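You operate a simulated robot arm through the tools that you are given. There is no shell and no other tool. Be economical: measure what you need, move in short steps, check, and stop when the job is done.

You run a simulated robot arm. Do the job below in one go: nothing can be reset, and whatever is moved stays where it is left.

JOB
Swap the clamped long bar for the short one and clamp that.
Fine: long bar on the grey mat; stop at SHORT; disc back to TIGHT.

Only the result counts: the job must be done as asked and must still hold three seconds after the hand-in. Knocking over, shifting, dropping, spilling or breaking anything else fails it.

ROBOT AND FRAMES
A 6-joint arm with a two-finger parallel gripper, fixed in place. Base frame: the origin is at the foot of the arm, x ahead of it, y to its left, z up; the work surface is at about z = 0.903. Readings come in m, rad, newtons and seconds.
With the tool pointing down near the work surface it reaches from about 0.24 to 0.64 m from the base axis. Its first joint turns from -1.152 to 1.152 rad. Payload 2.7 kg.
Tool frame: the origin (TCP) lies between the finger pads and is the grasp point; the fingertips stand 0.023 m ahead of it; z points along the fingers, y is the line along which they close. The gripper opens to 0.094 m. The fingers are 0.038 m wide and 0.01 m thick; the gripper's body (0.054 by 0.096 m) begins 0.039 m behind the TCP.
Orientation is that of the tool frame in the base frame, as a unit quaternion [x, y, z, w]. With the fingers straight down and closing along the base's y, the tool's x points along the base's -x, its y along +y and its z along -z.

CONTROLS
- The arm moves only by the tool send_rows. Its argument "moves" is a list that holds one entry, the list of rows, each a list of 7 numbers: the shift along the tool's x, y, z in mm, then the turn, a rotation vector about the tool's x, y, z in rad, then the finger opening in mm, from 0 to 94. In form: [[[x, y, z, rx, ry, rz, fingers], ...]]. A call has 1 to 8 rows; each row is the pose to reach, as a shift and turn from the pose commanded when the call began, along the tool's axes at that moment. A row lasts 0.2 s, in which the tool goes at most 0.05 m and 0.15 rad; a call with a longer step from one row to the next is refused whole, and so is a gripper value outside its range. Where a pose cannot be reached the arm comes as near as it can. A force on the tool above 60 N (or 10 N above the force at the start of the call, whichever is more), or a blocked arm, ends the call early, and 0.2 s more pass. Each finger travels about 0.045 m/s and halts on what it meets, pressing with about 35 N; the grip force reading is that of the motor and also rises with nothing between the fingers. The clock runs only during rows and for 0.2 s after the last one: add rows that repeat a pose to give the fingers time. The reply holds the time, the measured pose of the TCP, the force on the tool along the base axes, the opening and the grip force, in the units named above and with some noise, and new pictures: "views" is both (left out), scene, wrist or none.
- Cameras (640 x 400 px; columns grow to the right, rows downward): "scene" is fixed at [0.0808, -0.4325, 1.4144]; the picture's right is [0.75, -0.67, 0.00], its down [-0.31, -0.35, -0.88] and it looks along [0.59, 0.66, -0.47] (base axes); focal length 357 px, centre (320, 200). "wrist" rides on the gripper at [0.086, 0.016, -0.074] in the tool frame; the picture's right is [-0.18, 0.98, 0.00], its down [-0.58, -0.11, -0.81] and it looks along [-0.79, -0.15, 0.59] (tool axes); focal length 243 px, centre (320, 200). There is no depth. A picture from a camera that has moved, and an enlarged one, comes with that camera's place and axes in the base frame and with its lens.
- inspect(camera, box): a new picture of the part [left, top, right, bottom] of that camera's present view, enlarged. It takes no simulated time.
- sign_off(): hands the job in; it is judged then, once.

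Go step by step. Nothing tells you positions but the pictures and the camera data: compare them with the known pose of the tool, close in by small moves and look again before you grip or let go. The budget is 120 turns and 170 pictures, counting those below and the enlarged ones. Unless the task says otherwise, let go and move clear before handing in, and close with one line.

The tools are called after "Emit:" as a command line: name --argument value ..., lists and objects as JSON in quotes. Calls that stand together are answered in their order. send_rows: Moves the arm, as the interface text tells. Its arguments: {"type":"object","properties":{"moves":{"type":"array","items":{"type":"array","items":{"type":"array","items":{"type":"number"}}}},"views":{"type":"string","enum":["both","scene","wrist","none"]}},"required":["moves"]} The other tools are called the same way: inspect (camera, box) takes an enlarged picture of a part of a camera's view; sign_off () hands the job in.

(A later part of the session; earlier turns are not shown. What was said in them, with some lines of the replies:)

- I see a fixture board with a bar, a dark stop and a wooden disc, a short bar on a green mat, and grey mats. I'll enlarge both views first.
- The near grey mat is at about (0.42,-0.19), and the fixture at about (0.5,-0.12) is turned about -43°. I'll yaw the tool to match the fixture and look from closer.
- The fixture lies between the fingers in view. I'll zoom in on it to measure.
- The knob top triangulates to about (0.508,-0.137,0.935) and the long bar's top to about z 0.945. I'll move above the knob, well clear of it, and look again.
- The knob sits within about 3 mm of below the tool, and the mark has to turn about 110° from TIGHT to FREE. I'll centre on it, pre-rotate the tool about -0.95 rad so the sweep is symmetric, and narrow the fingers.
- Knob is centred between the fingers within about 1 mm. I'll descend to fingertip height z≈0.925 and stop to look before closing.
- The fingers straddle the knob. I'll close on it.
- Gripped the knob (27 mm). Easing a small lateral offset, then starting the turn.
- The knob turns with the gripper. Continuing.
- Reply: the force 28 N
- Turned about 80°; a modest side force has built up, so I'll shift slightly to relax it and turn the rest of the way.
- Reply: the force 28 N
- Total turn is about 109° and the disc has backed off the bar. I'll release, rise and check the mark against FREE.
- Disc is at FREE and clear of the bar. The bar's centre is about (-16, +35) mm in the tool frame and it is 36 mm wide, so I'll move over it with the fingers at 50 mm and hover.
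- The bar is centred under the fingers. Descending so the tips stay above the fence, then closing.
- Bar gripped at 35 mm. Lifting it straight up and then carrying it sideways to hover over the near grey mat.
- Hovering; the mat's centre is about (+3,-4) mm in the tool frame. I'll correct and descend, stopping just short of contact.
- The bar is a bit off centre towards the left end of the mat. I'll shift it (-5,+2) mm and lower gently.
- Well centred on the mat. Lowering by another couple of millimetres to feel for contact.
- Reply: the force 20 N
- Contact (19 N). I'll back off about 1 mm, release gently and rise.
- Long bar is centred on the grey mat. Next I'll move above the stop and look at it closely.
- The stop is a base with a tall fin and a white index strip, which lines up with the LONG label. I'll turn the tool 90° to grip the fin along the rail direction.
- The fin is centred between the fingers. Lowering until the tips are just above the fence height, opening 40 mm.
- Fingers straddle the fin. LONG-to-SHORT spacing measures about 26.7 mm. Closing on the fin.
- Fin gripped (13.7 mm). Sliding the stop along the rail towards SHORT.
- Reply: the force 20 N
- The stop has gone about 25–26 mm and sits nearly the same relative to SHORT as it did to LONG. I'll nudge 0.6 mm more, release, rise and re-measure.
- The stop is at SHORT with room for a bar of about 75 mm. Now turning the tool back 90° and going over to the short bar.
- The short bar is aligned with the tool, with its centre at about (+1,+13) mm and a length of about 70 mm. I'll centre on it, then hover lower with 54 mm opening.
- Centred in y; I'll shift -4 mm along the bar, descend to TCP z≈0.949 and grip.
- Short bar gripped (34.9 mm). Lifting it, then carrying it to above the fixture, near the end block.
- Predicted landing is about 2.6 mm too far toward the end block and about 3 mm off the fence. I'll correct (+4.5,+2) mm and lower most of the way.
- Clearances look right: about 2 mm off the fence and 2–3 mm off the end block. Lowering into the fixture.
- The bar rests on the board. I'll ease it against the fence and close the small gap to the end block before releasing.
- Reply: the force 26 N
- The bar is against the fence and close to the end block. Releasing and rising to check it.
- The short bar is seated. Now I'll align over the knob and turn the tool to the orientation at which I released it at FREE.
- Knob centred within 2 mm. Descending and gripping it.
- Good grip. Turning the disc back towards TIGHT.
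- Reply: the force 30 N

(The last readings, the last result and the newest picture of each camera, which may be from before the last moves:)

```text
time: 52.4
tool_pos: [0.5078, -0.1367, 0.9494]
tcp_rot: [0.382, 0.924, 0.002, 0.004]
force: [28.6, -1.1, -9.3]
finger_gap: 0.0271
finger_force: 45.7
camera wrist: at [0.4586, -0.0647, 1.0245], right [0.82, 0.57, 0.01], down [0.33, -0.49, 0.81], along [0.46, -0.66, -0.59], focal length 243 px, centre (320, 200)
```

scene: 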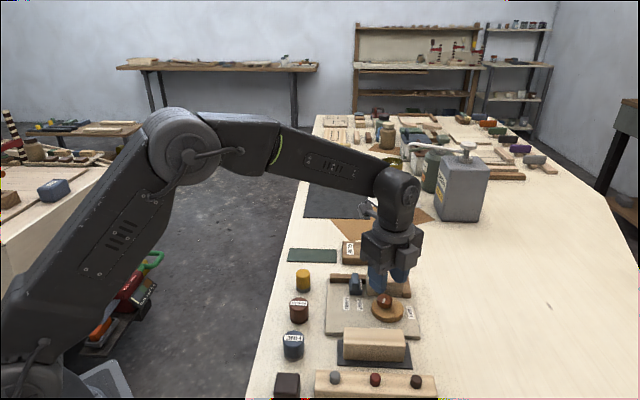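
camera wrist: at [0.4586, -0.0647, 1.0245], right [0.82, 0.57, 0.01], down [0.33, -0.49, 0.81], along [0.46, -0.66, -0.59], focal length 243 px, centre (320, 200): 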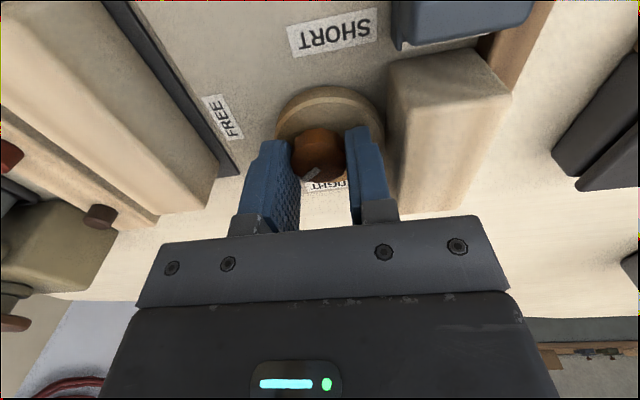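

Halfway; I'll relax the side force (about 2.5 mm in +x) and turn the rest.

Emit:
send_rows --moves '[[[-1.8, 1.8, 0, 0, 0, 0, 15], [-1.8, 1.8, 0, 0, 0, -0.13, 15], [-1.8, 1.8, 0, 0, 0, -0.26, 15], [-1.8, 1.8, 0, 0, 0, -0.39, 15], [-1.8, 1.8, 0, 0, 0, -0.52, 15], [-1.8, 1.8, 0, 0, 0, -0.65, 15], [-1.8, 1.8, 0, 0, 0, -0.78, 15]]]' --views "both"

Emit:
inspect --camera "scene" --box '[310, 250, 438, 330]'

```text
time: 54.0
tool_pos: [0.5083, -0.1357, 0.9487]
tcp_rot: [0.001, 1.0, 0.0, -0.001]
force: [11.7, 18.4, -1.9]
finger_gap: 0.027
finger_force: 45.2
camera wrist: at [0.4233, -0.1197, 1.0249], right [0.19, 0.98, 0.0], down [0.58, -0.11, 0.81], along [0.79, -0.15, -0.59], focal length 243 px, centre (320, 200)
```

scene: 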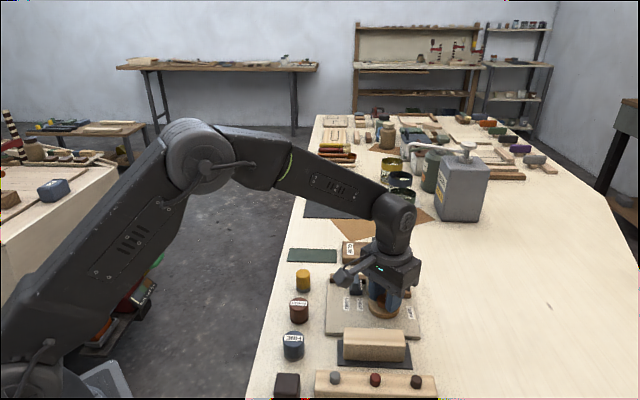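
wrist: 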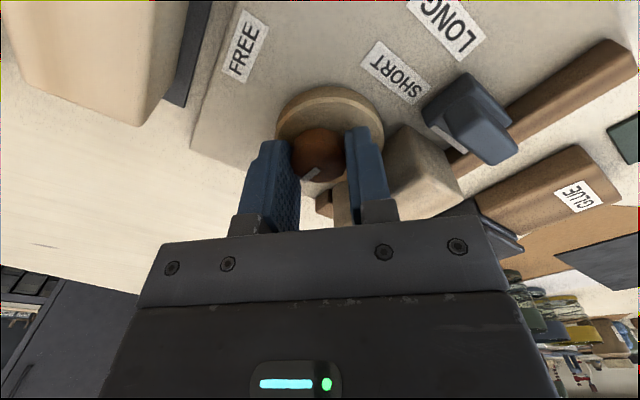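

```text
5.00 times, centred on (374, 290) of scene
camera zoom: at [0.0811, -0.432, 1.4146], right [0.75, -0.67, 0.0], down [-0.31, -0.35, -0.88], along [0.59, 0.66, -0.47], focal length 1783 px, centre (50, -250)
```

zoom: 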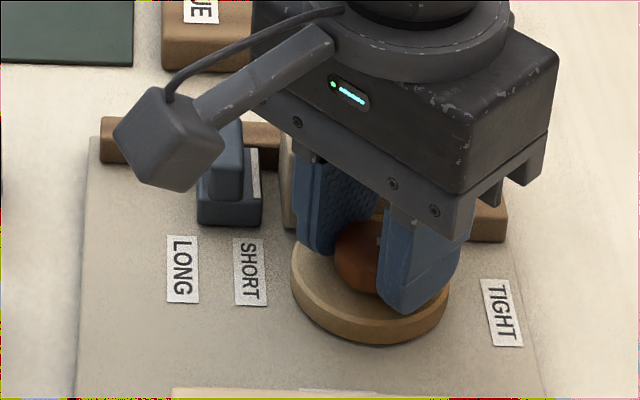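

About 9° remain; finishing the turn while relaxing the side force a bit.

Emit:
send_rows --moves '[[[-0.6, 1, 0, 0, 0, 0, 15], [-0.6, 1, 0, 0, 0, -0.08, 15], [-0.6, 1, 0, 0, 0, -0.165, 15], [-0.6, 1, 0, 0, 0, -0.165, 15]]]' --views "none"

Emit:
send_rows --moves '[[[0, 0, 0, 0, 0, 0, 38], [0, 0, 0, 0, 0, 0, 38], [0, 0, -15, 0, 0, 0, 38], [0, 0, -45, 0, 0, 0, 38], [30, 0, -75, 0, 0, 0, 38], [60, 0, -85, 0, 0, 0, 38]]]' --views "both"

Emit:
inspect --camera "scene" --box '[310, 250, 438, 330]'

Emit:
inspect --camera "wrist" --box '[200, 20, 456, 180]'

```text
time: 55.0
tool_pos: [0.509, -0.1353, 0.9491]
tcp_rot: [-0.08, 0.997, 0.0, 0.0]
force: [4.0, 17.2, -2.6]
finger_gap: 0.0272
finger_force: 44.8
```

```text
time: 56.4
tool_pos: [0.4482, -0.1463, 1.0352]
tcp_rot: [-0.079, 0.997, 0.001, -0.001]
force: [-0.1, -0.5, 0.5]
finger_gap: 0.0382
finger_force: 0.0
camera wrist: at [0.3611, -0.1441, 1.1109], right [0.03, 1.0, 0.0], down [0.59, -0.02, 0.81], along [0.81, -0.02, -0.59], focal length 243 px, centre (320, 200)
```

scene: 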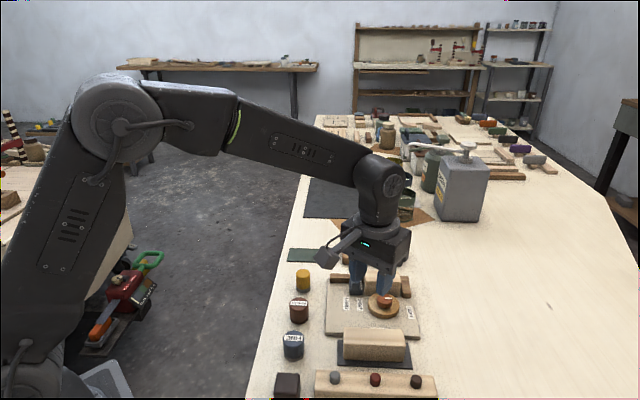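
wrist: 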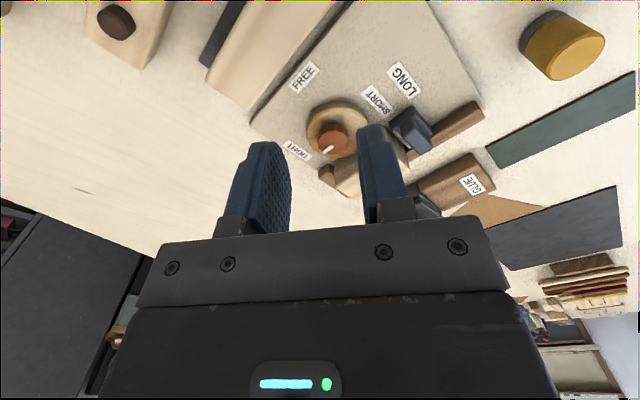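

```text
5.00 times, centred on (374, 290) of scene
camera zoom: at [0.0808, -0.4325, 1.4144], right [0.75, -0.67, 0.0], down [-0.31, -0.35, -0.88], along [0.59, 0.66, -0.47], focal length 1783 px, centre (50, -250)
```

zoom: 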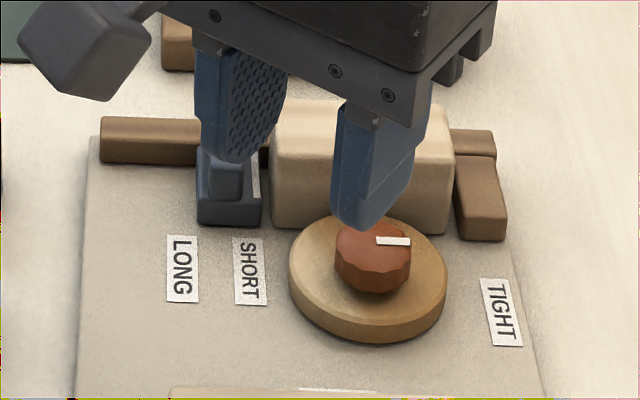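

```text
2.50 times, centred on (328, 100) of wrist
camera zoom: at [0.3611, -0.1441, 1.1109], right [0.03, 1.0, 0.0], down [0.59, -0.02, 0.81], along [0.81, -0.02, -0.59], focal length 606 px, centre (300, 450)
```

zoom: 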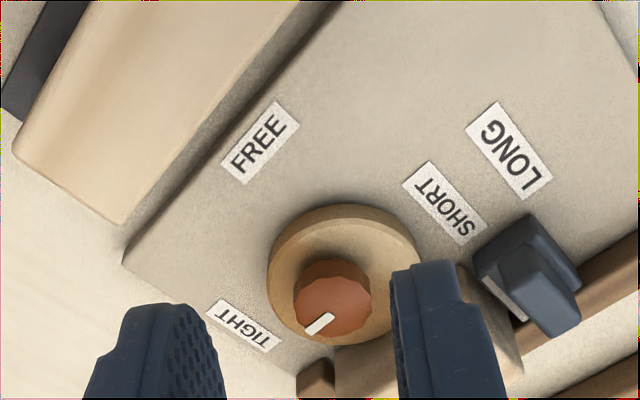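

The mark is back at TIGHT exactly as at the start. I'll move the arm well clear and take a final look at everything.

Emit:
send_rows --moves '[[[20, 0, -40, 0, 0, 0, 60], [40, 0, -80, 0, 0, 0, 80], [60, 0, -120, 0, 0, 0, 94], [80, 0, -160, 0, 0, 0, 94], [90, 0, -200, 0, 0, 0, 94], [90, 0, -200, 0, 0, 0, 94]]]' --views "both"

Emit:
inspect --camera "scene" --box '[310, 240, 438, 320]'

Emit:
inspect --camera "scene" --box '[260, 210, 460, 400]'

Emit:
inspect --camera "wrist" --box '[240, 0, 500, 162]'

```text
time: 57.8
tool_pos: [0.3636, -0.1616, 1.2335]
tcp_rot: [-0.08, 0.997, -0.001, 0.0]
force: [-0.9, 0.0, -0.4]
finger_gap: 0.0942
finger_force: 0.0
camera wrist: at [0.2753, -0.1591, 1.3085], right [0.03, 1.0, 0.0], down [0.59, -0.02, 0.81], along [0.81, -0.02, -0.59], focal length 243 px, centre (320, 200)
```

scene: 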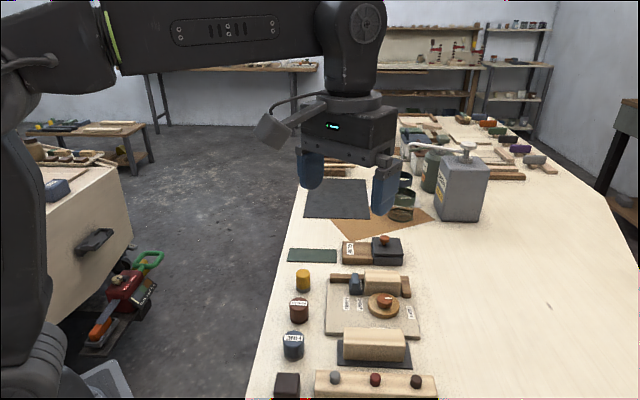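
wrist: 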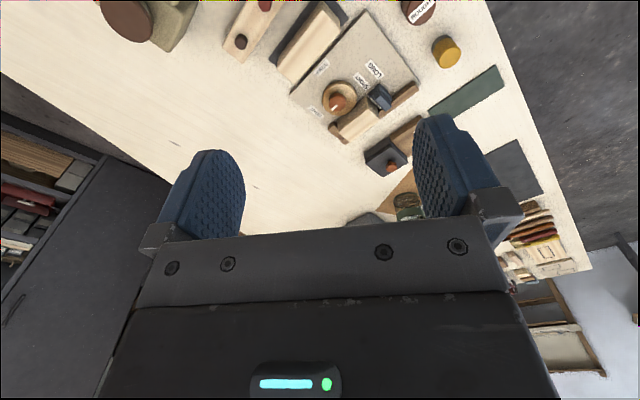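

```text
5.00 times, centred on (374, 280) of scene
camera zoom: at [0.0807, -0.4325, 1.4144], right [0.75, -0.67, 0.0], down [-0.31, -0.35, -0.88], along [0.59, 0.66, -0.47], focal length 1783 px, centre (50, -200)
```

zoom: 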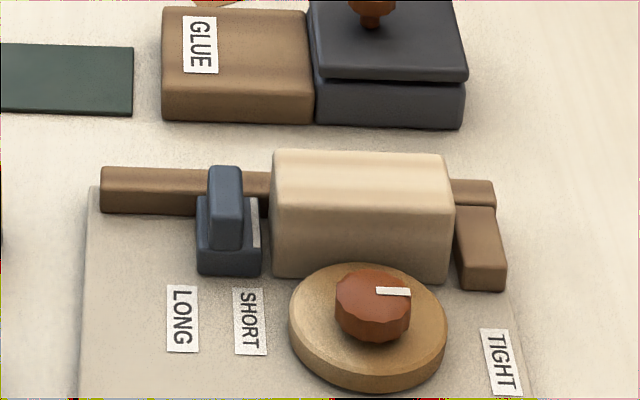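

```text
2.11 times, centred on (360, 305) of scene
camera zoom: at [0.0807, -0.4325, 1.4144], right [0.75, -0.67, 0.0], down [-0.31, -0.35, -0.88], along [0.59, 0.66, -0.47], focal length 751 px, centre (236, -21)
```

zoom: 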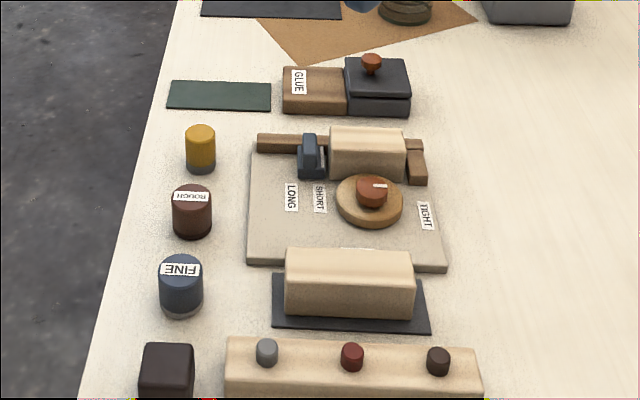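

```text
2.46 times, centred on (370, 81) of wrist
camera zoom: at [0.2753, -0.1591, 1.3085], right [0.03, 1.0, 0.0], down [0.59, -0.02, 0.81], along [0.81, -0.02, -0.59], focal length 597 px, centre (197, 493)
```

zoom: 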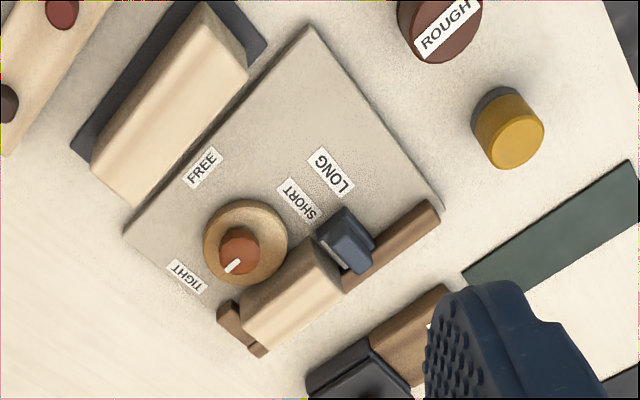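

All three items check out: the short bar is clamped against the fence with the disc at TIGHT, the stop is at SHORT, and the long bar is on the grey mat. Nothing else has moved and the arm is clear, so I'm handing in.

Emit:
sign_off

```text
The job is handed in.
```

The short bar is clamped with the disc at TIGHT, the stop is at SHORT and the long bar is on the grey mat; turning the disc drew the short bar about 4 mm away from the end block.
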